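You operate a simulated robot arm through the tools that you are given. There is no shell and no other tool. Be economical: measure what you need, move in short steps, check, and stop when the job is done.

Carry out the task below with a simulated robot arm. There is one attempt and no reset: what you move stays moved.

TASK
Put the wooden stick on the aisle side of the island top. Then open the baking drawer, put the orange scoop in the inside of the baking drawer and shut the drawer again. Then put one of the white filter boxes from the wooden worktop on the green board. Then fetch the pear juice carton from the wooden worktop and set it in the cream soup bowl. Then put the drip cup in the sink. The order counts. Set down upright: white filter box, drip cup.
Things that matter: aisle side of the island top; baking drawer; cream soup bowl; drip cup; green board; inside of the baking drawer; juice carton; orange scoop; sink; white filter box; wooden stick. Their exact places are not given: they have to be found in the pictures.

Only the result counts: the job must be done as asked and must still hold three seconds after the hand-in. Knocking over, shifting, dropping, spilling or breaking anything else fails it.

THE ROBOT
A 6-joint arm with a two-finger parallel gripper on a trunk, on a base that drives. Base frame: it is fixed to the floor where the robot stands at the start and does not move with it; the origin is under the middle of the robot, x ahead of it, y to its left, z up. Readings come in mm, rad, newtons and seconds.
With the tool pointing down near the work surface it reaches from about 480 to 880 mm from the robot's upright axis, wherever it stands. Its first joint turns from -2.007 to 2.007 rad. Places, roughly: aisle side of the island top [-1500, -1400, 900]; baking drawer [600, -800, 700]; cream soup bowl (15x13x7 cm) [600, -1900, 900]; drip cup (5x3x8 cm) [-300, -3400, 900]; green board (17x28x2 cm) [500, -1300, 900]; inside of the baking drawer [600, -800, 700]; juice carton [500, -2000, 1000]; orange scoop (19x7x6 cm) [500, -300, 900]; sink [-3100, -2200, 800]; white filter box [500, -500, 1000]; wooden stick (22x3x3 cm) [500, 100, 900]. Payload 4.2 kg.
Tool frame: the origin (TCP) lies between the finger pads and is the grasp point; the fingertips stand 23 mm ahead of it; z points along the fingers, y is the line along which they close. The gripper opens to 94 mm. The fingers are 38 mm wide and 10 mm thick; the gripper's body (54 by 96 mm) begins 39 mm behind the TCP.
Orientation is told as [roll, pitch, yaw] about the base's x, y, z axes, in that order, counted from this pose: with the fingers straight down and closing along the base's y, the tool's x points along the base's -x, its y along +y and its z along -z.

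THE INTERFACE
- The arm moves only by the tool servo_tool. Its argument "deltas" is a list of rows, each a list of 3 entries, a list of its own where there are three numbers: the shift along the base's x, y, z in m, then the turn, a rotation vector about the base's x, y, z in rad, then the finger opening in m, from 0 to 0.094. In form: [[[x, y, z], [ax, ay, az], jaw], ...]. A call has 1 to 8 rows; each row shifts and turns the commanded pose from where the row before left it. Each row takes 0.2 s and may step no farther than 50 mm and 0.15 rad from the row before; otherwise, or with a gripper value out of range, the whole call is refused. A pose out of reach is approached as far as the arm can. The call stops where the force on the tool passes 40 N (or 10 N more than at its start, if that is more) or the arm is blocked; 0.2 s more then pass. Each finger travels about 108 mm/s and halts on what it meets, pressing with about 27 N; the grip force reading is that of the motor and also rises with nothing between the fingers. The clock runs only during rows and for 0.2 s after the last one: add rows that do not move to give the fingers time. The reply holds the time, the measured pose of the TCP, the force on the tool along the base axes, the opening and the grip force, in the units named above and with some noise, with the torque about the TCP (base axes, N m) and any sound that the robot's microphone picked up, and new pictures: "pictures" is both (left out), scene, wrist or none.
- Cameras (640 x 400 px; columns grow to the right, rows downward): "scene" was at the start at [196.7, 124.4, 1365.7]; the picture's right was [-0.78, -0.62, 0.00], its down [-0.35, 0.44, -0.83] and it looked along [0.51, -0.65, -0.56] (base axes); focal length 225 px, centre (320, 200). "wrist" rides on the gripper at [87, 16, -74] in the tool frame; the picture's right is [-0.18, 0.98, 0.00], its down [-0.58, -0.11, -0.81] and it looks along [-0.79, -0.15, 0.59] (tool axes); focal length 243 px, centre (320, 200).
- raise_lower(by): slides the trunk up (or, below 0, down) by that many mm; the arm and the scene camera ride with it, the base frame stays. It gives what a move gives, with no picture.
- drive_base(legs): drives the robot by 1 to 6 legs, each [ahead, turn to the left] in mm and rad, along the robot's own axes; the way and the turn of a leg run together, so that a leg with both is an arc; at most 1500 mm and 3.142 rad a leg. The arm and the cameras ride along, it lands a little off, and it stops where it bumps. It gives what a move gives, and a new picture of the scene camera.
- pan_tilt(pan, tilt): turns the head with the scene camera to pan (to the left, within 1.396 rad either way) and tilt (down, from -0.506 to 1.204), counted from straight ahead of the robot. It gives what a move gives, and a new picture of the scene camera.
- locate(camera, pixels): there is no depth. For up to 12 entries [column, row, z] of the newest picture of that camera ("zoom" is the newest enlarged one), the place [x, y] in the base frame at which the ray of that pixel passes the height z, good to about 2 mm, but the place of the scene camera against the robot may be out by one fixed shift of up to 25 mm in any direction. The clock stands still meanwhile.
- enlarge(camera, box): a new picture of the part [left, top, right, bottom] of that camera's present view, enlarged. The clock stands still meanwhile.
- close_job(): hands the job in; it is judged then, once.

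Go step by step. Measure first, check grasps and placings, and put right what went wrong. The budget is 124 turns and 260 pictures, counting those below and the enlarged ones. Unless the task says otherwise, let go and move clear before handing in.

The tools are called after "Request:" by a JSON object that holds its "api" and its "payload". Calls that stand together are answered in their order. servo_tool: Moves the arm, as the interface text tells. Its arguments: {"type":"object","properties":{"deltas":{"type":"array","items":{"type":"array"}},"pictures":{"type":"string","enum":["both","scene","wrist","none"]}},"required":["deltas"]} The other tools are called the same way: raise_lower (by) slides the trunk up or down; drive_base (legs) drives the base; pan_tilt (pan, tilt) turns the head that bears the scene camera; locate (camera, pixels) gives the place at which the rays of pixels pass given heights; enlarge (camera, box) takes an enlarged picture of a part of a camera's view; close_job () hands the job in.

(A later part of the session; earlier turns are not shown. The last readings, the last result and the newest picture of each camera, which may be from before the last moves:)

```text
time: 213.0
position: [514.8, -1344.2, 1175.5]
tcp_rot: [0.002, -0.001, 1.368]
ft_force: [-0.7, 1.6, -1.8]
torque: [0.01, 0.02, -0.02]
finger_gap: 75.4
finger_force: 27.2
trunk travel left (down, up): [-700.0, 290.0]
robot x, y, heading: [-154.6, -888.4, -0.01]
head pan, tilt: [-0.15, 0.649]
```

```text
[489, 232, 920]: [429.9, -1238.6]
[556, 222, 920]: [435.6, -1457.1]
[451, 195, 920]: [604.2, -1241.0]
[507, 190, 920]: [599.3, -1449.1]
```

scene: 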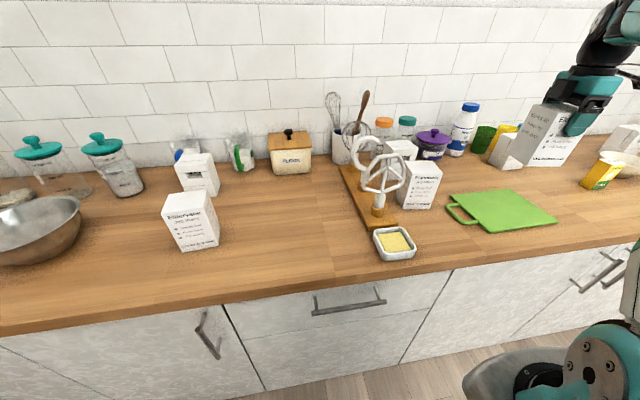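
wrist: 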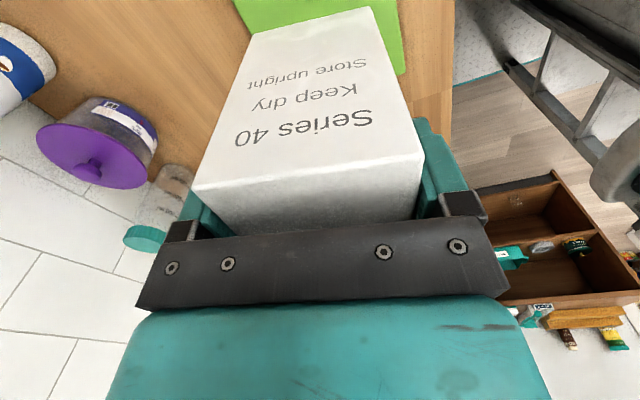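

The box is centred over the board. I'll descend, slowly at the end.

Request:
{"api": "servo_tool", "payload": {"deltas": [[[0, 0, -0.04], [0, 0, 0], 0.05], [[0, 0, -0.04], [0, 0, 0], 0.05], [[0, 0, -0.04], [0, 0, 0], 0.05], [[0, 0, -0.02], [0, 0, 0], 0.05], [[0, 0, -0.005], [0, 0, 0], 0.05], [[0, 0, 0], [0, 0, 0], 0.05]], "pictures": "none"}}

Request:
{"api": "servo_tool", "payload": {"deltas": [[[0, 0, -0.004], [0, 0, 0], 0.05], [[0, 0, -0.003], [0, 0, 0], 0.05], [[0, 0, 0], [0, 0, 0], 0.05]], "pictures": "none"}}

Request:
{"api": "servo_tool", "payload": {"deltas": [[[0, 0, -0.003], [0, 0, 0], 0.05], [[0, 0, 0], [0, 0, 0], 0.05]], "pictures": "scene"}}

```text
time: 214.4
position: [510.4, -1344.3, 1029.1]
tcp_rot: [0.0, 0.001, 1.369]
ft_force: [-0.2, -0.3, -2.3]
torque: [-0.02, 0.02, 0.0]
finger_gap: 75.1
finger_force: 27.3
trunk travel left (down, up): [-700.0, 290.0]
robot x, y, heading: [-154.1, -889.6, -0.014]
head pan, tilt: [-0.15, 0.649]
```

```text
time: 215.2
position: [511.7, -1344.7, 1022.5]
tcp_rot: [0.0, 0.0, 1.367]
ft_force: [-0.1, -0.1, -3.0]
torque: [0.0, 0.01, -0.01]
finger_gap: 75.5
finger_force: 27.2
trunk travel left (down, up): [-700.0, 290.0]
robot x, y, heading: [-155.0, -885.9, -0.015]
head pan, tilt: [-0.15, 0.649]
```

```text
time: 215.8
position: [511.0, -1343.9, 1019.0]
tcp_rot: [0.0, -0.002, 1.368]
ft_force: [0.5, 0.1, -1.4]
torque: [-0.02, 0.02, 0.0]
finger_gap: 75.3
finger_force: 27.0
trunk travel left (down, up): [-700.0, 290.0]
robot x, y, heading: [-154.6, -888.8, -0.013]
head pan, tilt: [-0.15, 0.649]
```

scene: 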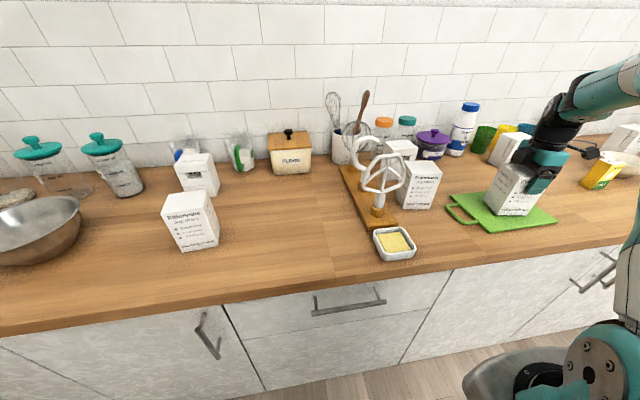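

Request:
{"api": "servo_tool", "payload": {"deltas": [[[0, 0, -0.003], [0, 0, 0], 0.05], [[0, 0, 0], [0, 0, 0], 0.05]], "pictures": "none"}}

Request:
{"api": "servo_tool", "payload": {"deltas": [[[0, 0, -0.003], [0, 0, 0], 0.05], [[0, 0, 0], [0, 0, 0], 0.05]], "pictures": "none"}}

```text
time: 216.4
position: [511.4, -1343.4, 1015.0]
tcp_rot: [0.0, 0.0, 1.368]
ft_force: [0.2, -0.2, -2.1]
torque: [-0.02, 0.02, 0.0]
finger_gap: 75.5
finger_force: 26.6
trunk travel left (down, up): [-700.0, 290.0]
robot x, y, heading: [-155.1, -887.0, -0.018]
head pan, tilt: [-0.15, 0.649]
```

```text
time: 217.0
position: [510.4, -1345.1, 1014.1]
tcp_rot: [0.0, 0.002, 1.369]
ft_force: [-0.6, 1.0, 5.7]
torque: [0.34, 0.07, 0.02]
finger_gap: 75.0
finger_force: 26.9
trunk travel left (down, up): [-700.0, 290.0]
robot x, y, heading: [-156.5, -890.4, -0.019]
head pan, tilt: [-0.15, 0.649]
```

Contact is made at 1014. I'll open and lift away.

Request:
{"api": "servo_tool", "payload": {"deltas": [[[0, 0, 0], [0, 0, 0], 0.094], [[0, 0, 0], [0, 0, 0], 0.094], [[0, 0, 0], [0, 0, 0], 0.094], [[0, 0, 0.04], [0, 0, 0], 0.094], [[0, 0, 0.05], [0, 0, 0], 0.094], [[0, 0, 0.05], [0, 0, 0], 0.094], [[0, 0, 0.03], [0, 0, 0], 0.094]], "pictures": "both"}}

Request:
{"api": "pan_tilt", "payload": {"pan": -0.7, "tilt": 0.55}}

```text
time: 218.6
position: [512.2, -1343.9, 1185.9]
tcp_rot: [0.003, -0.001, 1.37]
ft_force: [0.0, 0.1, 0.2]
torque: [0.01, 0.0, -0.03]
finger_gap: 93.6
finger_force: 0.1
trunk travel left (down, up): [-700.0, 290.0]
robot x, y, heading: [-154.0, -888.6, -0.018]
head pan, tilt: [-0.15, 0.649]
```

scene: 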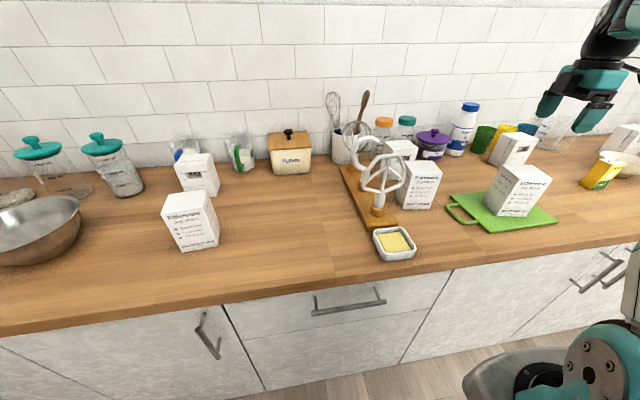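
wrist: 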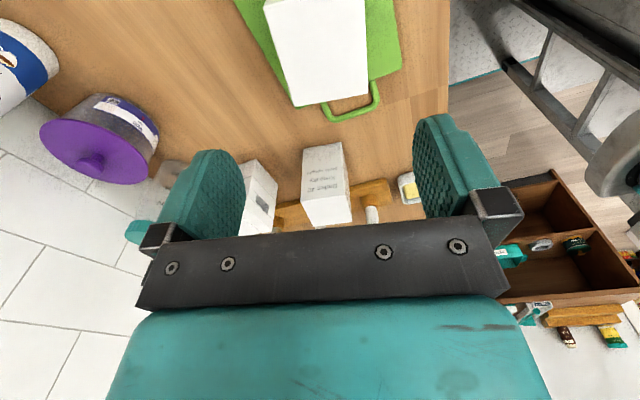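

```text
time: 219.6
position: [511.8, -1342.7, 1184.8]
tcp_rot: [0.001, -0.001, 1.369]
ft_force: [0.3, 0.2, -0.1]
torque: [0.02, -0.02, 0.03]
finger_gap: 94.0
finger_force: 0.2
trunk travel left (down, up): [-700.0, 290.0]
robot x, y, heading: [-154.3, -888.8, -0.016]
head pan, tilt: [-0.7, 0.55]
```

scene: 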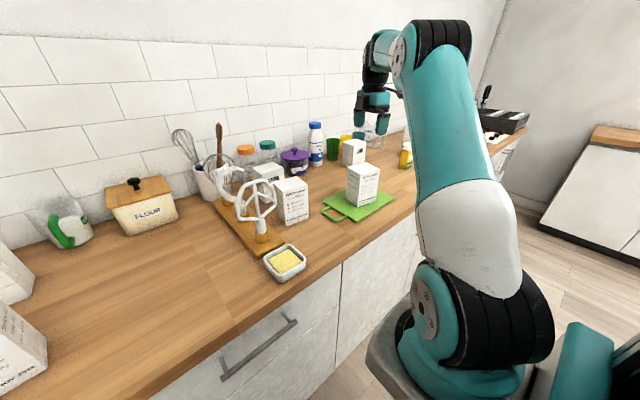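

The box stands upright on the board. I'll retract the arm with yaw back to zero and drive on towards the cartons.

Request:
{"api": "servo_tool", "payload": {"deltas": [[[-0.04, 0.025, 0], [0, 0, -0.15], 0.06], [[-0.04, 0.025, 0], [0, 0, -0.15], 0.06], [[-0.04, 0.025, 0], [0, 0, -0.15], 0.06], [[-0.04, 0.025, 0], [0, 0, -0.15], 0.06], [[-0.04, 0.025, 0], [0, 0, -0.15], 0.06], [[-0.02, 0.025, 0], [0, 0, -0.15], 0.06], [[0, 0.025, 0], [0, 0, -0.15], 0.06], [[0, 0.025, 0], [0, 0, -0.15], 0.06]], "pictures": "none"}}

Request:
{"api": "drive_base", "payload": {"legs": [[0, -1.555], [850, 0], [0, 1.57]]}}

Request:
{"api": "pan_tilt", "payload": {"pan": -0.1, "tilt": 0.65}}

```text
time: 221.4
position: [290.4, -1143.8, 1184.2]
tcp_rot: [-0.001, 0.001, 0.166]
ft_force: [0.0, 0.7, -0.9]
torque: [-0.03, 0.05, 0.0]
finger_gap: 59.8
finger_force: 0.0
trunk travel left (down, up): [-700.0, 290.0]
robot x, y, heading: [-155.8, -884.8, -0.022]
head pan, tilt: [-0.7, 0.55]
```

```text
time: 233.6
position: [311.6, -1987.6, 1183.4]
tcp_rot: [-0.001, 0.001, 0.201]
ft_force: [-0.2, 0.1, 1.1]
torque: [0.02, 0.02, -0.02]
finger_gap: 60.0
finger_force: 0.2
trunk travel left (down, up): [-700.0, 290.0]
robot x, y, heading: [-140.6, -1743.4, 0.02]
head pan, tilt: [-0.7, 0.55]
```

scene: 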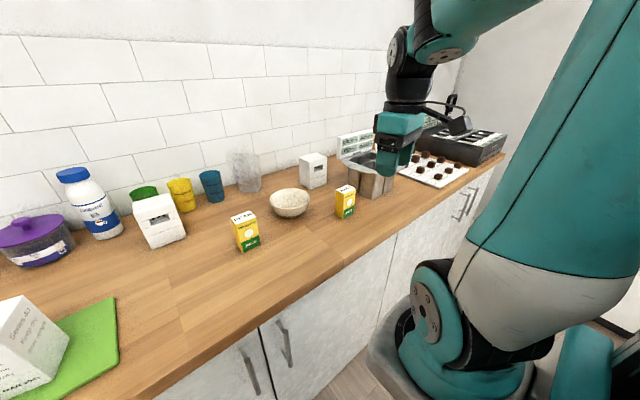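

```text
time: 234.6
position: [309.8, -1986.4, 1184.2]
tcp_rot: [0.0, 0.002, 0.201]
ft_force: [-0.1, -0.1, -0.6]
torque: [0.0, -0.01, 0.01]
finger_gap: 60.0
finger_force: 0.1
trunk travel left (down, up): [-700.0, 290.0]
robot x, y, heading: [-143.4, -1745.9, 0.018]
head pan, tilt: [-0.099, 0.649]
```

scene: 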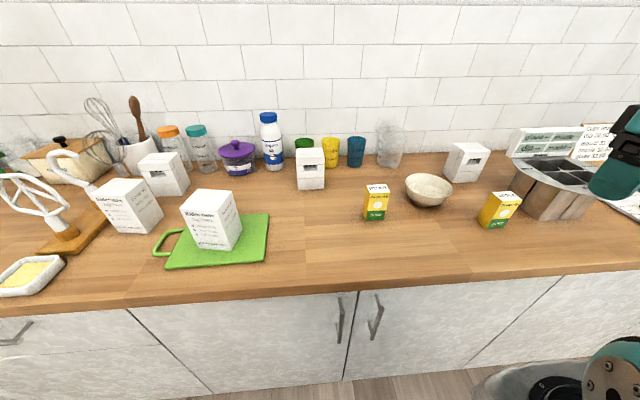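

Two cartons and the soup bowl are in view. I'll read the cartons' labels.

Request:
{"api": "enlarge", "payload": {"camera": "scene", "box": [350, 165, 440, 235]}}

Request:
{"api": "enlarge", "payload": {"camera": "scene", "box": [460, 170, 550, 240]}}

Request:
{"api": "locate", "payload": {"camera": "scene", "pixels": [[428, 205, 903], [428, 190, 970], [376, 219, 903], [497, 226, 903], [405, 188, 970], [452, 188, 970], [428, 175, 970], [428, 205, 970]]}}

```text
5.71 times, centred on (395, 200) of scene
```

zoom: 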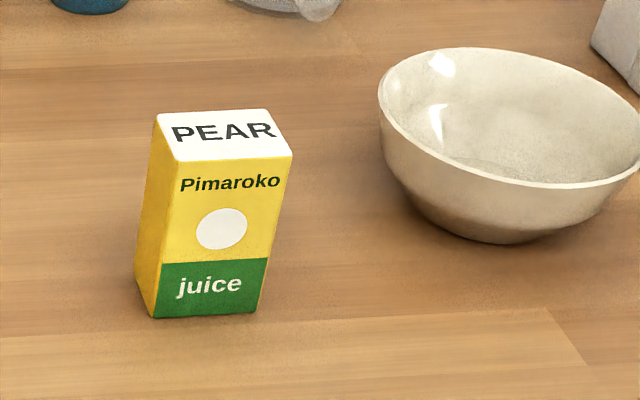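

```text
5.71 times, centred on (505, 205) of scene
```

zoom: 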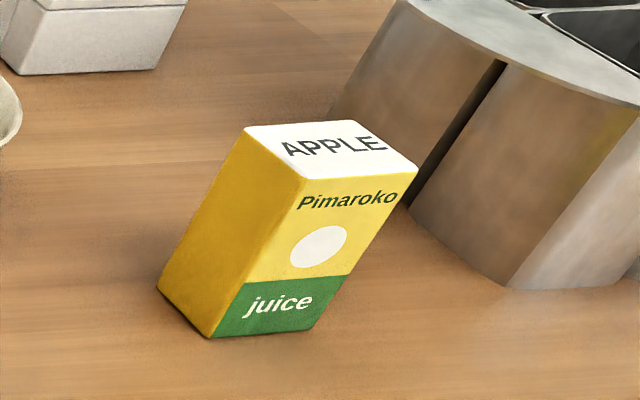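

```text
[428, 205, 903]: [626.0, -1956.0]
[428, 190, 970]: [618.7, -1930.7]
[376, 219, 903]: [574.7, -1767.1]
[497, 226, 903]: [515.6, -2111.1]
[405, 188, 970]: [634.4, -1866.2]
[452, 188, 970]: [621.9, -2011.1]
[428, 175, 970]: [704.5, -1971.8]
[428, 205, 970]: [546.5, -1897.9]
```

The left carton reads PEAR. I'll measure its corners.

Request:
{"api": "locate", "payload": {"camera": "scene", "pixels": [[366.1, 220.7, 903], [384.1, 219.6, 903], [362.6, 212.3, 903], [370.1, 193.5, 990], [390.1, 192.1, 990], [366.6, 185.1, 990], [385.7, 184.2, 990], [370.1, 193.5, 1005], [390.1, 192.1, 1005]]}}

```text
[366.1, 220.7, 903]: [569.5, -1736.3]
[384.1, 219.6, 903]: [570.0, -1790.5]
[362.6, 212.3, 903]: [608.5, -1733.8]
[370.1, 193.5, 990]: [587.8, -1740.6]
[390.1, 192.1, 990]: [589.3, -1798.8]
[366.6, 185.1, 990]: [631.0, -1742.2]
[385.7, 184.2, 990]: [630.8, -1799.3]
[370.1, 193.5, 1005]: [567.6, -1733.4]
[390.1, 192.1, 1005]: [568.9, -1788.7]
```

The pear carton is centred at (589,−1763), 40 × 54 mm, top at about 1004. I'll bring the hand above it.

Request:
{"api": "servo_tool", "payload": {"deltas": [[[0.035, 0.028, 0], [0, 0, -0.025], 0.08], [[0.035, 0.028, 0], [0, 0, -0.025], 0.08], [[0.035, 0.028, 0], [0, 0, -0.025], 0.08], [[0.035, 0.028, 0], [0, 0, -0.025], 0.08], [[0.035, 0.028, 0], [0, 0, -0.025], 0.08], [[0.035, 0.028, -0.02], [0, 0, -0.025], 0.08], [[0.035, 0.028, -0.02], [0, 0, -0.025], 0.08], [[0.02, 0.028, -0.03], [0, 0, -0.025], 0.08]], "pictures": "wrist"}}

Request:
{"api": "locate", "payload": {"camera": "scene", "pixels": [[430, 198, 973], [424, 173, 973], [405.5, 184, 973], [452, 190, 973]]}}

```text
time: 236.3
position: [575.4, -1762.4, 1115.0]
tcp_rot: [-0.001, 0.0, 0.0]
ft_force: [0.3, -0.8, 0.2]
torque: [0.01, -0.03, -0.01]
finger_gap: 79.9
finger_force: 0.0
trunk travel left (down, up): [-700.0, 290.0]
robot x, y, heading: [-141.2, -1750.6, 0.018]
head pan, tilt: [-0.099, 0.649]
```

wrist: 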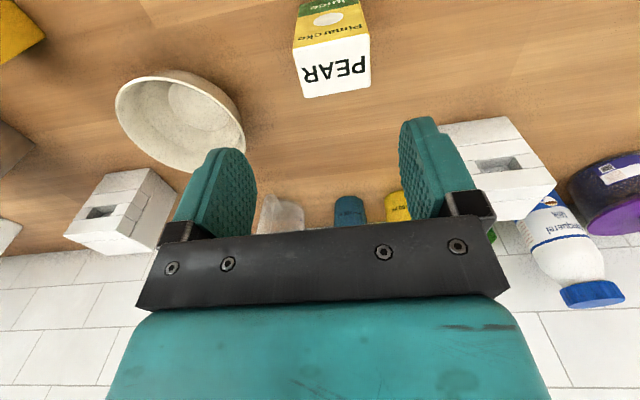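

```text
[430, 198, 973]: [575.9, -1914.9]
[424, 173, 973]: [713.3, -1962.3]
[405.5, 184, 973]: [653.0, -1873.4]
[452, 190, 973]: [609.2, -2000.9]
```

Request:
{"api": "locate", "payload": {"camera": "wrist", "pixels": [[294, 52, 1004], [366, 37, 1004], [305, 97, 1004], [371, 86, 1004], [115, 103, 973], [245, 130, 973], [158, 78, 973], [205, 172, 973], [213, 78, 973], [180, 120, 910]]}}

```text
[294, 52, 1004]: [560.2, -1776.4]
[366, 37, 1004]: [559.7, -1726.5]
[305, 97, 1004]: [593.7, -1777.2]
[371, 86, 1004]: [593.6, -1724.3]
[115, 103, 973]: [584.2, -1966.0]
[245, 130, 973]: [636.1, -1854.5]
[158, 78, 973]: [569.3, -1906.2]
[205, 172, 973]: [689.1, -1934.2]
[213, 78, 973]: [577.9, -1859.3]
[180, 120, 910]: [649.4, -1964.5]
```

The wrist view puts the carton centre at (577,−1751). I'll centre on it and descend.

Request:
{"api": "servo_tool", "payload": {"deltas": [[[0.002, 0.011, -0.03], [0, 0, 0], 0.08], [[0, 0, -0.04], [0, 0, 0], 0.08], [[0, 0, -0.03], [0, 0, 0], 0.08], [[0, 0, 0], [0, 0, 0], 0.08]], "pictures": "wrist"}}

```text
time: 237.3
position: [578.1, -1751.9, 1013.3]
tcp_rot: [-0.001, 0.0, 0.003]
ft_force: [0.1, 0.0, -0.1]
torque: [0.0, -0.01, 0.03]
finger_gap: 79.8
finger_force: 0.0
trunk travel left (down, up): [-700.0, 290.0]
robot x, y, heading: [-141.8, -1745.2, 0.015]
head pan, tilt: [-0.099, 0.649]
```

wrist: 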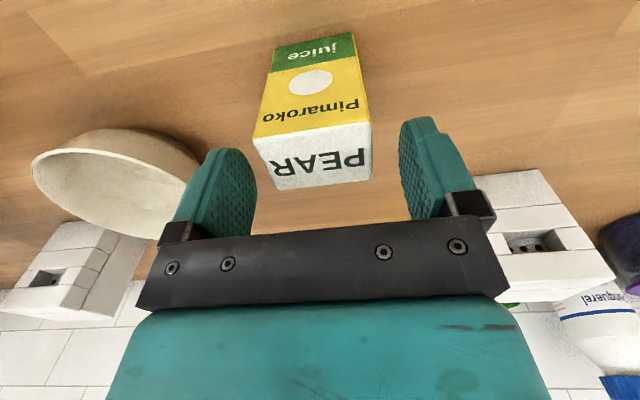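

Well centred. I'll descend 28 mm, close and lift.

Request:
{"api": "servo_tool", "payload": {"deltas": [[[0, -0.002, -0.028], [0, 0, 0], 0.08], [[0, 0, 0], [0, 0, 0], 0.03], [[0, 0, 0], [0, 0, 0], 0.03], [[0, 0, 0], [0, 0, 0], 0.03], [[0, 0, 0.04], [0, 0, 0], 0.03], [[0, 0, 0.04], [0, 0, 0], 0.03], [[0, 0, 0.04], [0, 0, 0], 0.03], [[0, 0, 0.02], [0, 0, 0], 0.03]], "pictures": "both"}}

```text
time: 239.2
position: [576.4, -1753.7, 1127.0]
tcp_rot: [0.0, 0.002, 0.003]
ft_force: [0.1, -0.2, -2.0]
torque: [0.02, 0.02, -0.02]
finger_gap: 55.8
finger_force: 27.0
trunk travel left (down, up): [-700.0, 290.0]
robot x, y, heading: [-144.4, -1746.6, 0.019]
head pan, tilt: [-0.099, 0.649]
```

scene: 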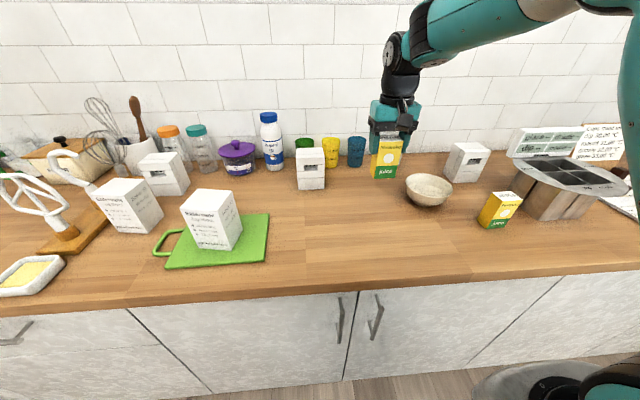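
wrist: 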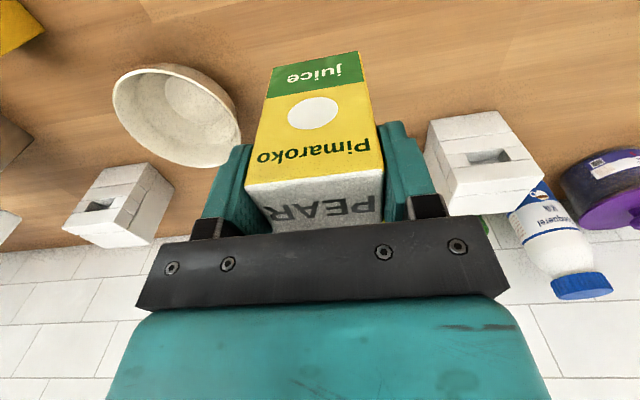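

The carton is held. I'll measure the bowl rim from this view.

Request:
{"api": "locate", "payload": {"camera": "wrist", "pixels": [[113, 97, 973], [130, 72, 973], [165, 66, 973], [210, 85, 973], [235, 115, 973], [241, 150, 973], [205, 166, 973], [160, 148, 973], [200, 108, 912]]}}

Request:
{"api": "enlarge", "payload": {"camera": "wrist", "box": [90, 40, 270, 190]}}

```text
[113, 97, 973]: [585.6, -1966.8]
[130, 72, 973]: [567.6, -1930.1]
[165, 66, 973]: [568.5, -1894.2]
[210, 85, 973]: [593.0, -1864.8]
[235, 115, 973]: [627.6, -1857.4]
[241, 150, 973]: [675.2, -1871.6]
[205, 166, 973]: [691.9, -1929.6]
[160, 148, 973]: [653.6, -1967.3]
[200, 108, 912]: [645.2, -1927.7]
```

```text
2.67 times, centred on (180, 115) of wrist
```

zoom: 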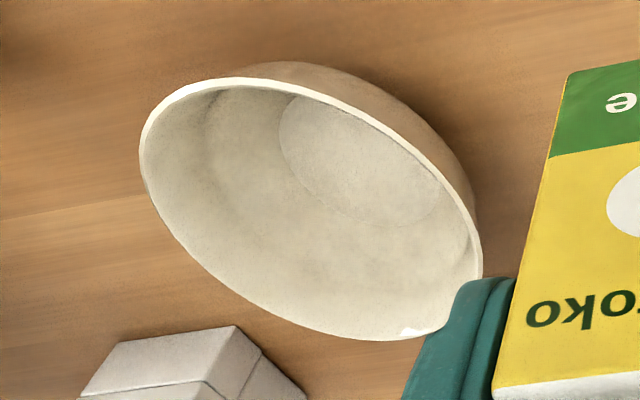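

The bowl centre is about (631,−1918). I'll move the carton over it.

Request:
{"api": "servo_tool", "payload": {"deltas": [[[0.014, -0.041, 0], [0, 0, 0], 0.03], [[0.014, -0.041, 0], [0, 0, 0], 0.03], [[0.014, -0.041, 0], [0, 0, 0], 0.03], [[0.013, -0.041, 0], [0, 0, 0], 0.03], [[0, 0, -0.04], [0, 0, 0], 0.03], [[0, 0, 0], [0, 0, 0], 0.03]], "pictures": "both"}}

Request:
{"api": "enlarge", "payload": {"camera": "scene", "box": [370, 100, 490, 220]}}

```text
time: 240.6
position: [633.3, -1920.7, 1084.6]
tcp_rot: [0.0, 0.001, 0.001]
ft_force: [0.0, 0.3, -2.3]
torque: [-0.02, 0.0, -0.04]
finger_gap: 55.8
finger_force: 27.0
trunk travel left (down, up): [-700.0, 290.0]
robot x, y, heading: [-142.4, -1747.1, 0.019]
head pan, tilt: [-0.099, 0.649]
```

scene: 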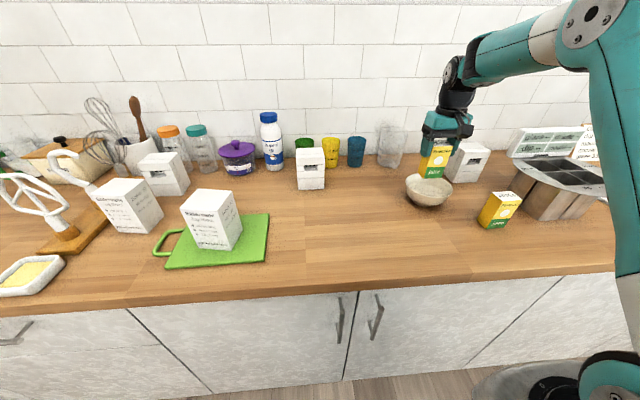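
wrist: 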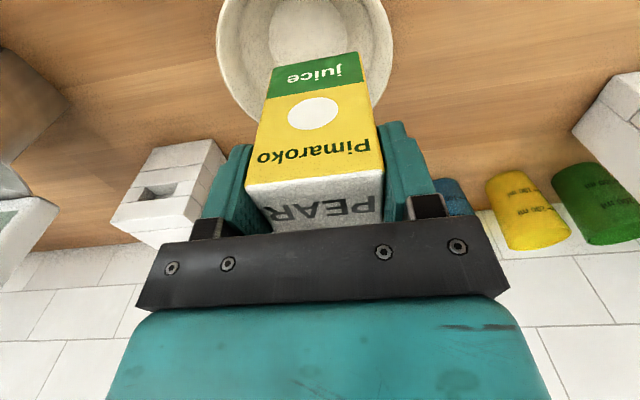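

```text
3.33 times, centred on (430, 160) of scene
```

zoom: 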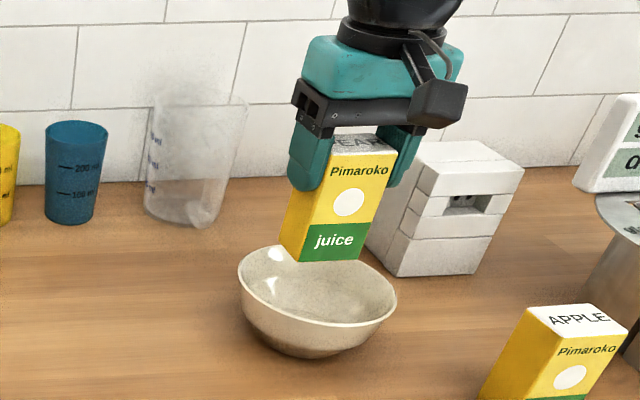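

Request:
{"api": "locate", "payload": {"camera": "wrist", "pixels": [[217, 45, 970], [393, 40, 970], [268, 35, 912], [357, 30, 912], [255, 120, 970], [385, 95, 970]]}}

```text
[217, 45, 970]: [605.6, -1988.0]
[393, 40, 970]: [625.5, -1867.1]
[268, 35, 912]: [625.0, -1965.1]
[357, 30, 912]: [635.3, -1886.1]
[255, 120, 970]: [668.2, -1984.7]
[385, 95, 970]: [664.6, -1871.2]
```

The bowl's floor is centred at about (631,−1926), so I'll shift 6 mm and lower.

Request:
{"api": "servo_tool", "payload": {"deltas": [[[-0.001, -0.006, -0.03], [0, 0, 0], 0.03], [[0, 0, -0.03], [0, 0, 0], 0.03], [[0, 0, -0.02], [0, 0, 0], 0.03], [[0, 0, 0], [0, 0, 0], 0.03]], "pictures": "wrist"}}

Request:
{"api": "servo_tool", "payload": {"deltas": [[[0, 0, -0.004], [0, 0, 0], 0.03], [[0, 0, 0], [0, 0, 0], 0.03]], "pictures": "none"}}

Request:
{"api": "servo_tool", "payload": {"deltas": [[[0, 0, -0.004], [0, 0, 0], 0.03], [[0, 0, 0], [0, 0, 0], 0.03]], "pictures": "none"}}

```text
time: 241.6
position: [629.4, -1924.6, 1003.1]
tcp_rot: [0.001, 0.001, 0.003]
ft_force: [0.9, -1.2, -1.3]
torque: [-0.09, -0.1, 0.01]
finger_gap: 55.7
finger_force: 27.0
trunk travel left (down, up): [-700.0, 290.0]
robot x, y, heading: [-142.1, -1750.4, 0.014]
head pan, tilt: [-0.099, 0.649]
```

wrist: 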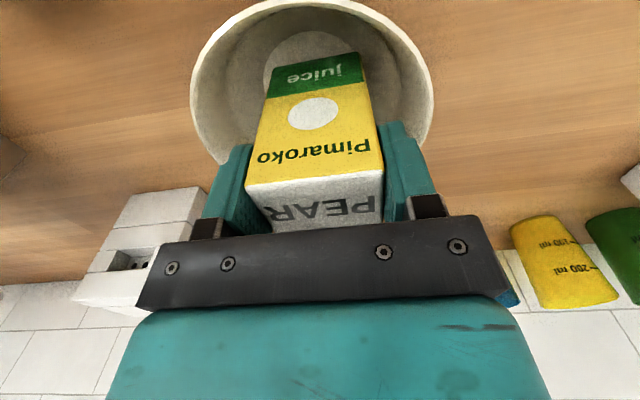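

```text
time: 242.2
position: [630.6, -1923.7, 1000.0]
tcp_rot: [0.001, 0.002, 0.001]
ft_force: [1.8, -2.3, 0.7]
torque: [-0.09, -0.1, -0.02]
finger_gap: 55.8
finger_force: 27.3
trunk travel left (down, up): [-700.0, 290.0]
robot x, y, heading: [-143.6, -1746.7, 0.019]
head pan, tilt: [-0.099, 0.649]
```

```text
time: 242.8
position: [632.2, -1924.7, 997.5]
tcp_rot: [0.0, 0.002, 0.002]
ft_force: [0.4, -0.3, -1.4]
torque: [-0.07, -0.05, -0.01]
finger_gap: 55.8
finger_force: 27.1
trunk travel left (down, up): [-700.0, 290.0]
robot x, y, heading: [-141.7, -1746.0, 0.019]
head pan, tilt: [-0.099, 0.649]
```

Request:
{"api": "servo_tool", "payload": {"deltas": [[[0, 0, -0.004], [0, 0, 0], 0.03], [[0, 0, 0], [0, 0, 0], 0.03]], "pictures": "none"}}

Request:
{"api": "servo_tool", "payload": {"deltas": [[[0, 0, -0.003], [0, 0, 0], 0.03], [[0, 0, 0], [0, 0, 0], 0.03]], "pictures": "both"}}

```text
time: 243.3
position: [630.9, -1925.8, 993.2]
tcp_rot: [0.0, 0.002, 0.002]
ft_force: [0.8, -1.4, -1.5]
torque: [-0.07, -0.02, 0.01]
finger_gap: 56.1
finger_force: 26.7
trunk travel left (down, up): [-700.0, 290.0]
robot x, y, heading: [-144.0, -1746.3, 0.017]
head pan, tilt: [-0.099, 0.649]
```

```text
time: 243.9
position: [632.1, -1924.7, 990.6]
tcp_rot: [0.0, 0.0, 0.002]
ft_force: [-0.5, -0.7, 4.7]
torque: [-0.21, 0.17, -0.02]
finger_gap: 55.9
finger_force: 27.4
trunk travel left (down, up): [-700.0, 290.0]
robot x, y, heading: [-142.9, -1744.3, 0.02]
head pan, tilt: [-0.099, 0.649]
```

scene: 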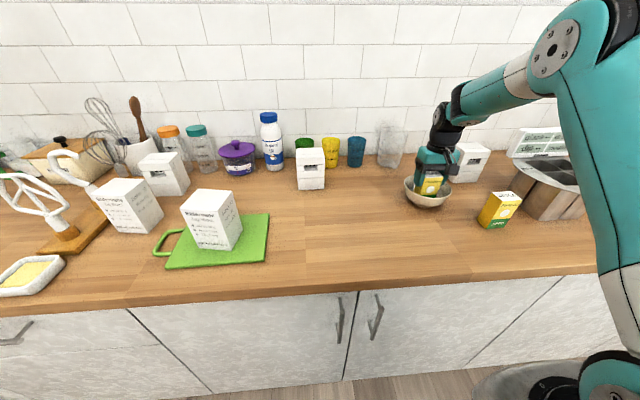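
wrist: 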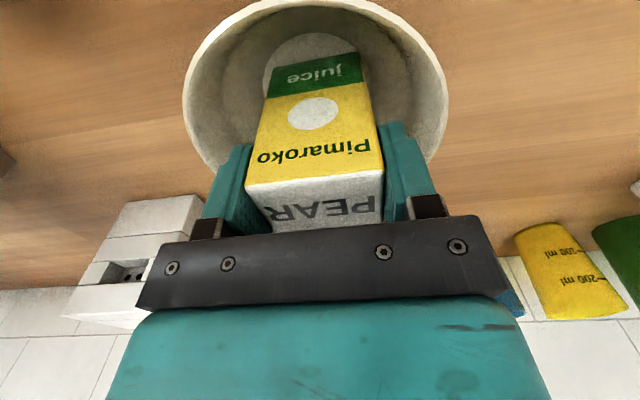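

The carton touches the bowl's floor. I'll open moderately and lift.

Request:
{"api": "servo_tool", "payload": {"deltas": [[[0, 0, 0], [0, 0, 0], 0.07], [[0, 0, 0], [0, 0, 0], 0.072], [[0, 0, 0.04], [0, 0, 0], 0.072], [[0, 0, 0.05], [0, 0, 0], 0.072], [[0, 0, 0.05], [0, 0, 0], 0.072], [[0, 0, 0.05], [0, 0, 0], 0.072], [[-0.04, 0, 0], [0, 0, 0], 0.072]], "pictures": "both"}}

Request:
{"api": "enlarge", "payload": {"camera": "scene", "box": [370, 130, 490, 230]}}

```text
time: 245.6
position: [590.7, -1923.7, 1182.5]
tcp_rot: [-0.001, 0.003, 0.004]
ft_force: [1.0, -0.2, -0.2]
torque: [0.0, 0.08, 0.04]
finger_gap: 72.0
finger_force: 0.1
trunk travel left (down, up): [-700.0, 290.0]
robot x, y, heading: [-142.5, -1749.2, 0.02]
head pan, tilt: [-0.099, 0.649]
```

scene: 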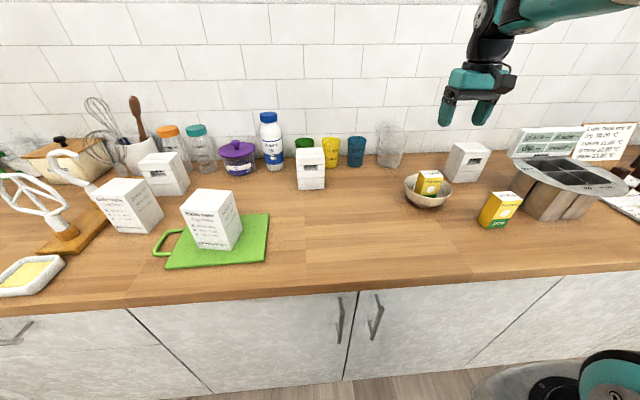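
wrist: 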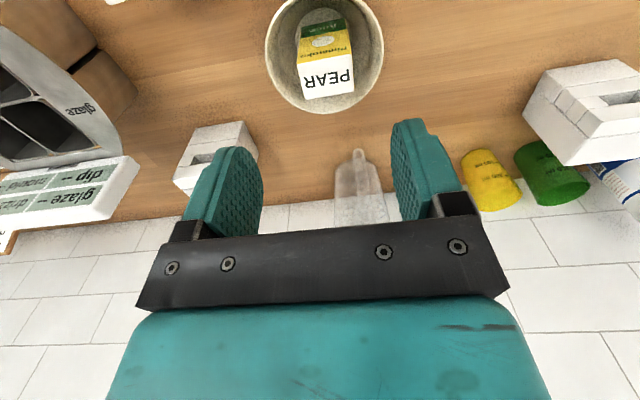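

```text
4.00 times, centred on (430, 180) of scene
```

zoom: 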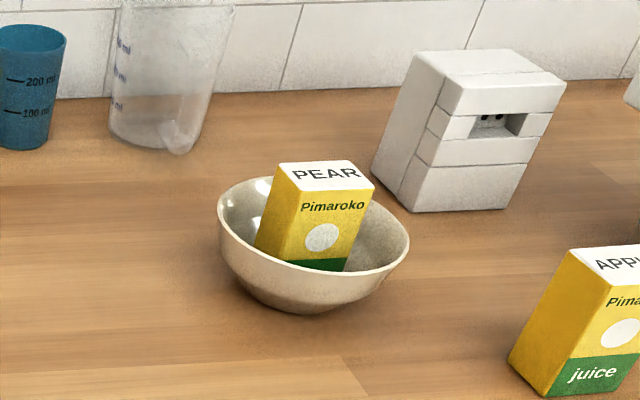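

The pear carton sits in the bowl. I'll retract the arm and turn towards the far counter to find the drip cup.

Request:
{"api": "servo_tool", "payload": {"deltas": [[[-0.045, 0.015, 0], [0, 0, 0], 0.06], [[-0.045, 0.015, 0], [0, 0, 0], 0.06], [[-0.045, 0.015, 0], [0, 0, 0], 0.06], [[-0.045, 0.015, 0], [0, 0, 0], 0.06], [[-0.045, 0.015, 0], [0, 0, 0], 0.06], [[-0.02, 0.01, 0], [0, 0, 0], 0.06]], "pictures": "none"}}

Request:
{"api": "drive_base", "payload": {"legs": [[0, -1.7]]}}

Request:
{"api": "pan_tilt", "payload": {"pan": 0.2, "tilt": 0.4}}

```text
time: 246.9
position: [348.9, -1837.8, 1182.5]
tcp_rot: [0.0, 0.002, 0.003]
ft_force: [-0.1, -0.3, -0.8]
torque: [0.0, 0.01, 0.03]
finger_gap: 59.8
finger_force: 0.0
trunk travel left (down, up): [-700.0, 290.0]
robot x, y, heading: [-139.9, -1743.7, 0.019]
head pan, tilt: [-0.099, 0.649]
```

```text
time: 251.5
position: [-296.3, -2222.9, 1181.9]
tcp_rot: [0.0, 0.001, -1.697]
ft_force: [-0.3, 0.2, 0.1]
torque: [0.0, -0.01, -0.03]
finger_gap: 60.1
finger_force: 0.0
trunk travel left (down, up): [-700.0, 290.0]
robot x, y, heading: [-144.1, -1750.3, -1.684]
head pan, tilt: [-0.099, 0.649]
```

scene: 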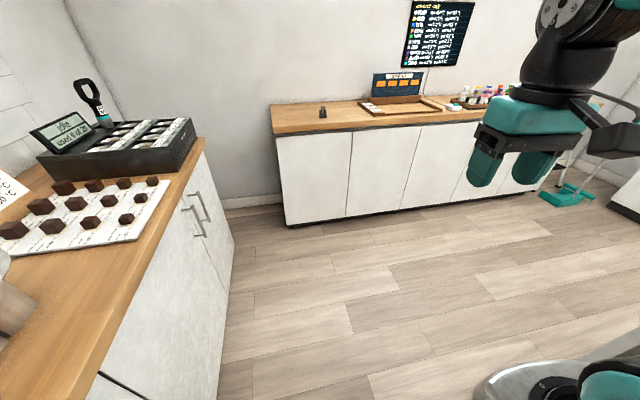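

```text
time: 252.3
position: [-296.8, -2221.2, 1183.6]
tcp_rot: [-0.001, 0.002, -1.7]
ft_force: [-0.3, 0.0, -0.2]
torque: [0.01, 0.01, -0.01]
finger_gap: 59.7
finger_force: 0.2
trunk travel left (down, up): [-700.0, 290.0]
robot x, y, heading: [-144.1, -1748.4, -1.682]
head pan, tilt: [0.201, 0.4]
```

scene: 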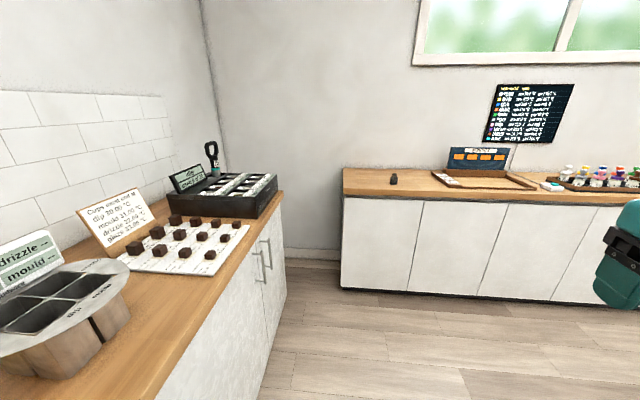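

Request:
{"api": "enlarge", "payload": {"camera": "scene", "box": [340, 130, 560, 220]}}

Request:
{"api": "locate", "payload": {"camera": "scene", "pixels": [[393, 184, 900], [344, 196, 900], [440, 200, 900], [343, 290, 0], [490, 300, 0], [264, 300, 0]]}}

Request:
{"api": "drive_base", "payload": {"legs": [[600, 0.11]]}}

```text
2.91 times, centred on (450, 175) of scene
```

zoom: 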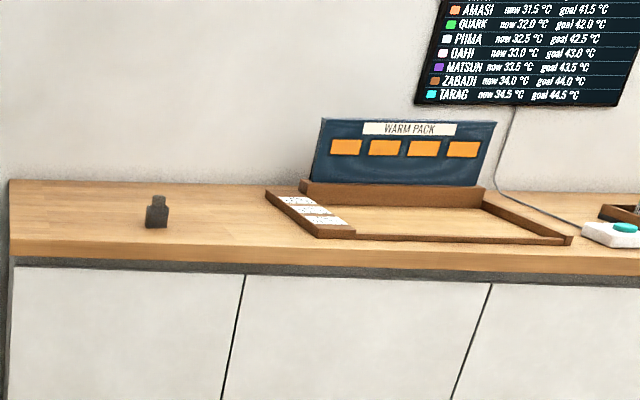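

```text
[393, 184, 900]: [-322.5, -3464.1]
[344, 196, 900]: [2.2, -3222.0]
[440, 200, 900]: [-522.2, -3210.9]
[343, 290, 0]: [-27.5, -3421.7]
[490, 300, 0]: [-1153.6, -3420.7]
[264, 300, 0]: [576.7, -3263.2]
```

```text
time: 255.7
position: [-277.5, -2834.9, 1181.9]
tcp_rot: [0.0, 0.0, -1.588]
ft_force: [-0.2, -0.1, 0.3]
torque: [-0.02, -0.02, 0.01]
finger_gap: 60.4
finger_force: 0.0
trunk travel left (down, up): [-700.0, 290.0]
robot x, y, heading: [-178.8, -2349.3, -1.569]
head pan, tilt: [0.201, 0.4]
```

scene: 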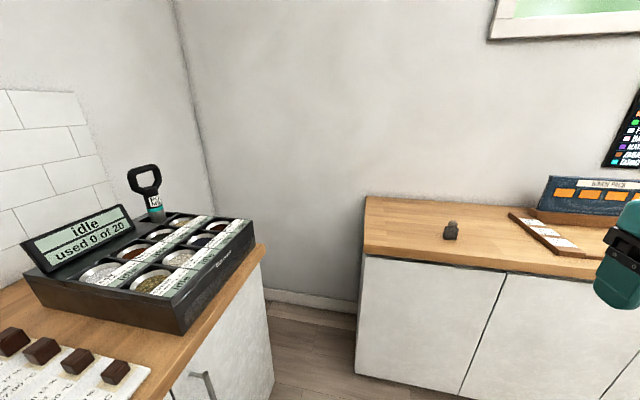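

Request:
{"api": "drive_base", "payload": {"legs": [[400, 0]]}}

Request:
{"api": "pan_tilt", "payload": {"pan": -0.15, "tilt": 0.65}}

```text
time: 258.1
position: [-274.4, -3234.3, 1183.1]
tcp_rot: [0.001, 0.001, -1.584]
ft_force: [0.7, 0.6, -0.3]
torque: [-0.02, 0.02, 0.01]
finger_gap: 60.0
finger_force: 0.0
trunk travel left (down, up): [-700.0, 290.0]
robot x, y, heading: [-177.5, -2745.5, -1.569]
head pan, tilt: [0.201, 0.4]
```

scene: 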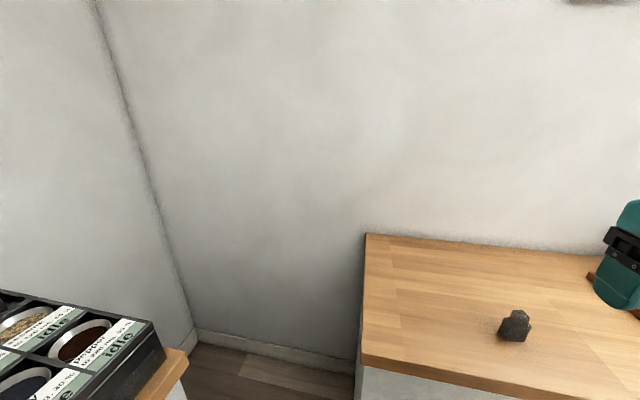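

```text
time: 259.0
position: [-275.2, -3232.6, 1182.0]
tcp_rot: [-0.001, 0.002, -1.583]
ft_force: [-0.4, 0.2, 0.0]
torque: [-0.02, -0.03, -0.01]
finger_gap: 59.8
finger_force: 0.0
trunk travel left (down, up): [-700.0, 290.0]
robot x, y, heading: [-174.1, -2744.2, -1.565]
head pan, tilt: [-0.15, 0.649]
```

scene: 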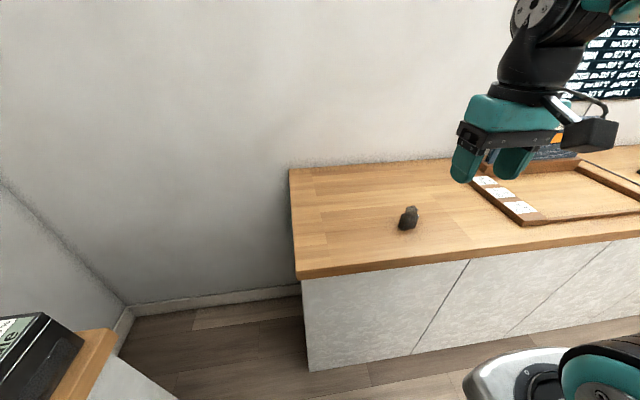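

Request:
{"api": "enlarge", "payload": {"camera": "scene", "box": [370, 185, 450, 245]}}

Request:
{"api": "locate", "payload": {"camera": "scene", "pixels": [[408, 228, 903], [410, 207, 980], [402, 229, 903], [416, 226, 903]]}}

Request:
{"api": "servo_tool", "payload": {"deltas": [[[0, 0, 0], [0, 0, 0], 0.06]], "pictures": "wrist"}}

```text
6.67 times, centred on (410, 215) of scene
```

zoom: 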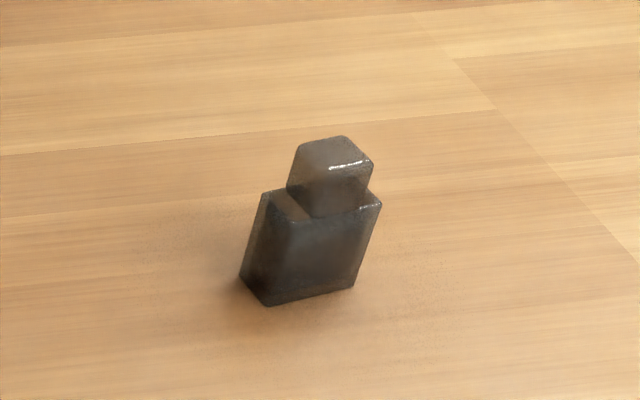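

```text
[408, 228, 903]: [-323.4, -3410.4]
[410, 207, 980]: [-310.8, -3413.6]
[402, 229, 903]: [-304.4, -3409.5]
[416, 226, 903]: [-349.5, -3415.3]
```

```text
time: 259.4
position: [-274.5, -3233.4, 1182.7]
tcp_rot: [0.001, 0.003, -1.582]
ft_force: [-0.2, 0.7, 0.7]
torque: [0.0, 0.0, 0.0]
finger_gap: 59.9
finger_force: 0.1
trunk travel left (down, up): [-700.0, 290.0]
robot x, y, heading: [-176.6, -2746.0, -1.567]
head pan, tilt: [-0.15, 0.649]
```

wrist: 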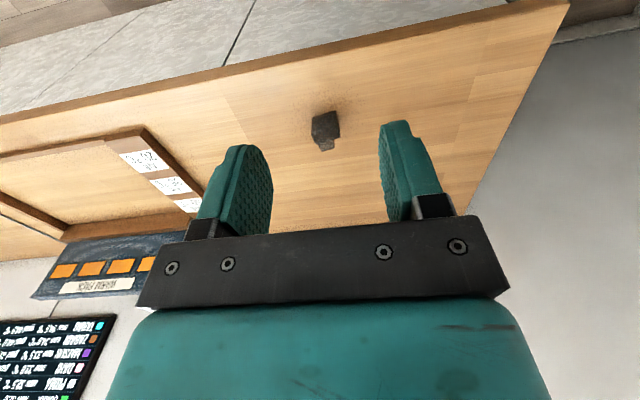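

The dark flask-like cup (5×3×8 cm) stands upright at about (−320,−3410), matching the drip cup's place. I'll refine with the wrist camera.

Request:
{"api": "enlarge", "payload": {"camera": "wrist", "box": [290, 95, 360, 165]}}

Request:
{"api": "servo_tool", "payload": {"deltas": [[[-0.025, -0.035, -0.01], [0, 0, 0.0], 0.06], [[-0.025, -0.035, -0.02], [0, 0, 0], 0.06], [[0, -0.035, -0.03], [0, 0, 0], 0.06], [[0, 0, -0.03], [0, 0, 0.015], 0.06], [[0, 0, 0], [0, 0, 0], 0.06]], "pictures": "wrist"}}

```text
5.71 times, centred on (325, 130) of wrist
```

zoom: 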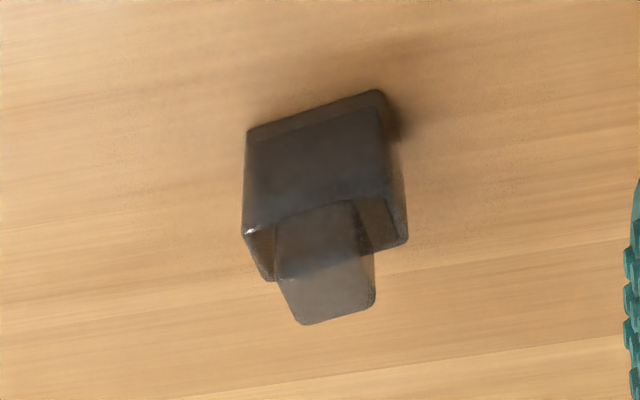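

```text
time: 260.6
position: [-323.8, -3339.1, 1090.4]
tcp_rot: [0.001, -0.001, -1.568]
ft_force: [-0.3, 0.6, 0.5]
torque: [-0.02, -0.01, 0.01]
finger_gap: 59.8
finger_force: 0.1
trunk travel left (down, up): [-700.0, 290.0]
robot x, y, heading: [-178.5, -2743.8, -1.569]
head pan, tilt: [-0.15, 0.649]
```

wrist: 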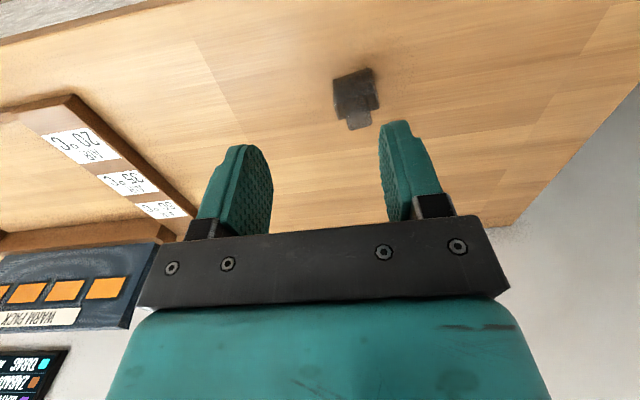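

Request:
{"api": "enlarge", "payload": {"camera": "wrist", "box": [315, 55, 395, 140]}}

Request:
{"api": "locate", "payload": {"camera": "wrist", "pixels": [[333, 80, 903], [373, 69, 903], [347, 121, 983], [370, 116, 983], [350, 130, 983], [371, 125, 983]]}}

```text
4.71 times, centred on (355, 98) of wrist
```

zoom: 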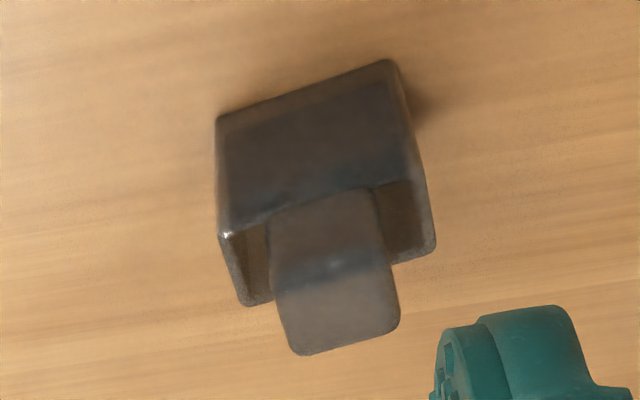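

```text
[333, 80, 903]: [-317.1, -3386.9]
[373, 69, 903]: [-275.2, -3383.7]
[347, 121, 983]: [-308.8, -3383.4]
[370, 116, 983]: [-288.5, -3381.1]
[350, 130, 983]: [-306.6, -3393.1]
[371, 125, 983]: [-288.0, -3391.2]
```

The cup's front base edge is at y≈−3386, x −317…−275. I'll move above it and re-check lower down.

Request:
{"api": "servo_tool", "payload": {"deltas": [[[0.027, -0.03, 0], [0, 0, 0], 0.08], [[0, -0.02, -0.03], [0, 0, 0], 0.08], [[0, 0, -0.04], [0, 0, 0], 0.08], [[0, 0, 0], [0, 0, 0], 0.08]], "pictures": "wrist"}}

Request:
{"api": "enlarge", "payload": {"camera": "wrist", "box": [270, 60, 370, 180]}}

```text
time: 261.6
position: [-298.2, -3387.7, 1024.2]
tcp_rot: [0.0, 0.003, -1.569]
ft_force: [-0.4, 0.3, -0.2]
torque: [0.04, 0.01, -0.04]
finger_gap: 80.0
finger_force: 0.1
trunk travel left (down, up): [-700.0, 290.0]
robot x, y, heading: [-175.6, -2746.8, -1.566]
head pan, tilt: [-0.15, 0.649]
```

wrist: 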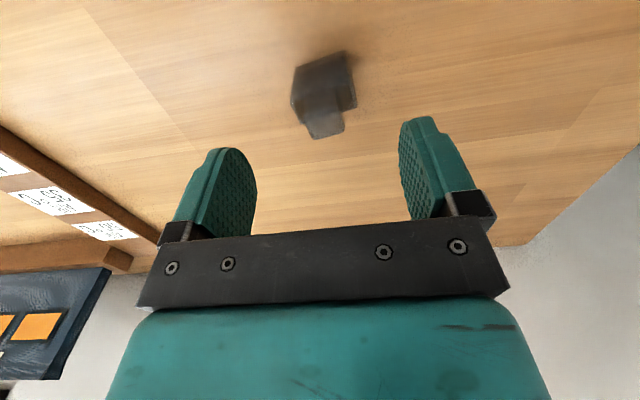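

```text
3.33 times, centred on (320, 120) of wrist
```

zoom: 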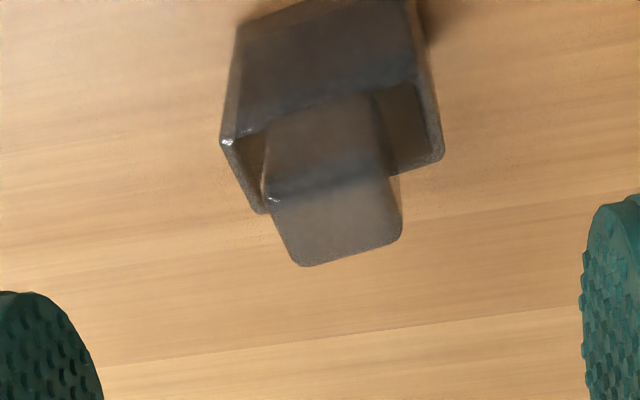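

Request:
{"api": "locate", "payload": {"camera": "wrist", "pixels": [[304.4, 117, 983], [339.5, 109.5, 983], [314, 139.5, 983], [344, 129, 983], [304.4, 117, 973], [344, 129, 973], [290.6, 102, 955], [348.5, 84, 955], [356, 108, 955], [302.6, 123.6, 955], [295, 66, 903], [344, 52, 903]]}}

```text
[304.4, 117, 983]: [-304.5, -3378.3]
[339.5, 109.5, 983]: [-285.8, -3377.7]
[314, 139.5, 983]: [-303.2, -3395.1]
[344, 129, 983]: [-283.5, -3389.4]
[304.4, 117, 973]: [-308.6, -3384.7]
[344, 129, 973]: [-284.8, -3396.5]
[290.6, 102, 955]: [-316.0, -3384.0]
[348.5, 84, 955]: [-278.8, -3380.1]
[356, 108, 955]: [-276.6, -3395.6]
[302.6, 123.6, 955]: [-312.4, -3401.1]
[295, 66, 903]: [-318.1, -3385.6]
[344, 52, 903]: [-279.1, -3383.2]
```

The cup is centred at about (−297,−3391), top at about 983. I'll descend to TCP 951 and grip its body.

Request:
{"api": "servo_tool", "payload": {"deltas": [[[0.001, -0.004, -0.03], [0, 0, 0], 0.08], [[0, 0, -0.025], [0, 0, 0], 0.08], [[0, 0, -0.018], [0, 0, 0], 0.08], [[0, 0, 0], [0, 0, 0], 0.08]], "pictures": "wrist"}}

```text
time: 262.6
position: [-296.9, -3394.1, 950.6]
tcp_rot: [-0.001, 0.0, -1.568]
ft_force: [0.2, 0.2, 0.8]
torque: [0.01, -0.01, 0.02]
finger_gap: 79.9
finger_force: 0.0
trunk travel left (down, up): [-700.0, 290.0]
robot x, y, heading: [-174.7, -2743.3, -1.566]
head pan, tilt: [-0.15, 0.649]
```

wrist: 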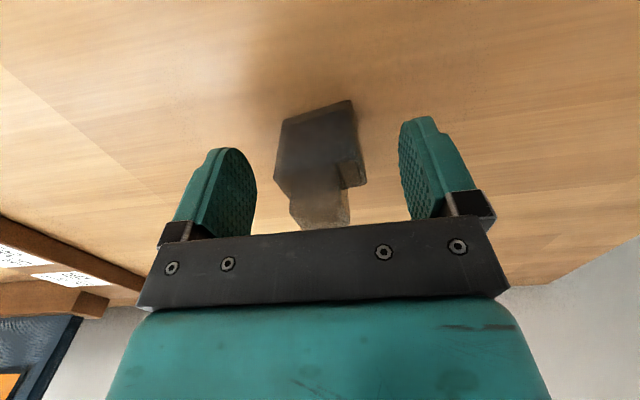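

Request:
{"api": "servo_tool", "payload": {"deltas": [[[0, 0, 0], [0, 0, 0], 0.02], [[0, 0, 0], [0, 0, 0], 0.02], [[0, 0, 0], [0, 0, 0], 0.02], [[0, 0, 0.03], [0, 0, 0], 0.02], [[0, 0, 0.05], [0, 0, 0], 0.02], [[0, 0, 0.05], [0, 0, 0], 0.02], [[0, 0, 0.05], [0, 0, 0], 0.02], [[0, 0.04, 0.03], [0, 0, 0], 0.02]], "pictures": "both"}}

```text
time: 264.4
position: [-296.9, -3353.4, 1161.9]
tcp_rot: [0.0, 0.002, -1.57]
ft_force: [0.3, -0.1, -0.9]
torque: [0.04, 0.03, 0.0]
finger_gap: 45.1
finger_force: 27.4
trunk travel left (down, up): [-700.0, 290.0]
robot x, y, heading: [-177.5, -2744.4, -1.568]
head pan, tilt: [-0.15, 0.649]
```

scene: 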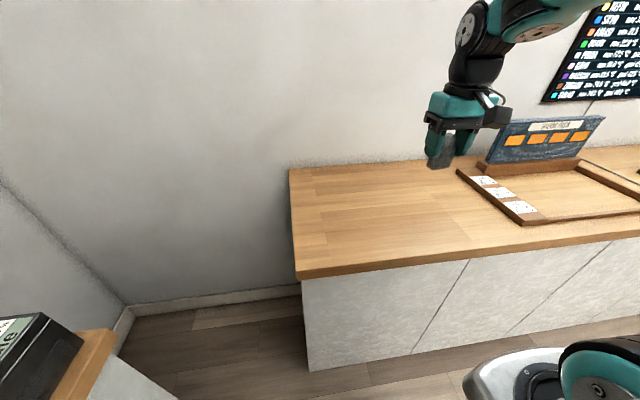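
wrist: 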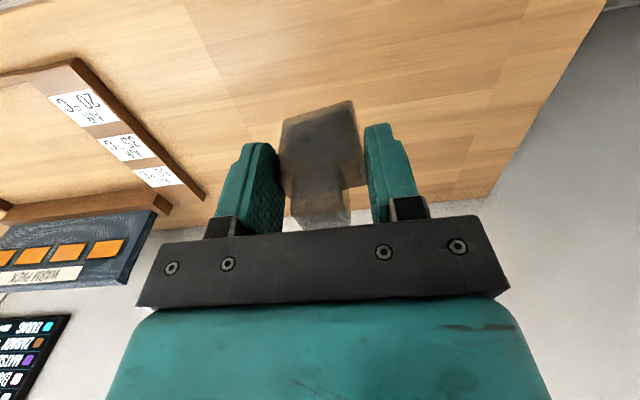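

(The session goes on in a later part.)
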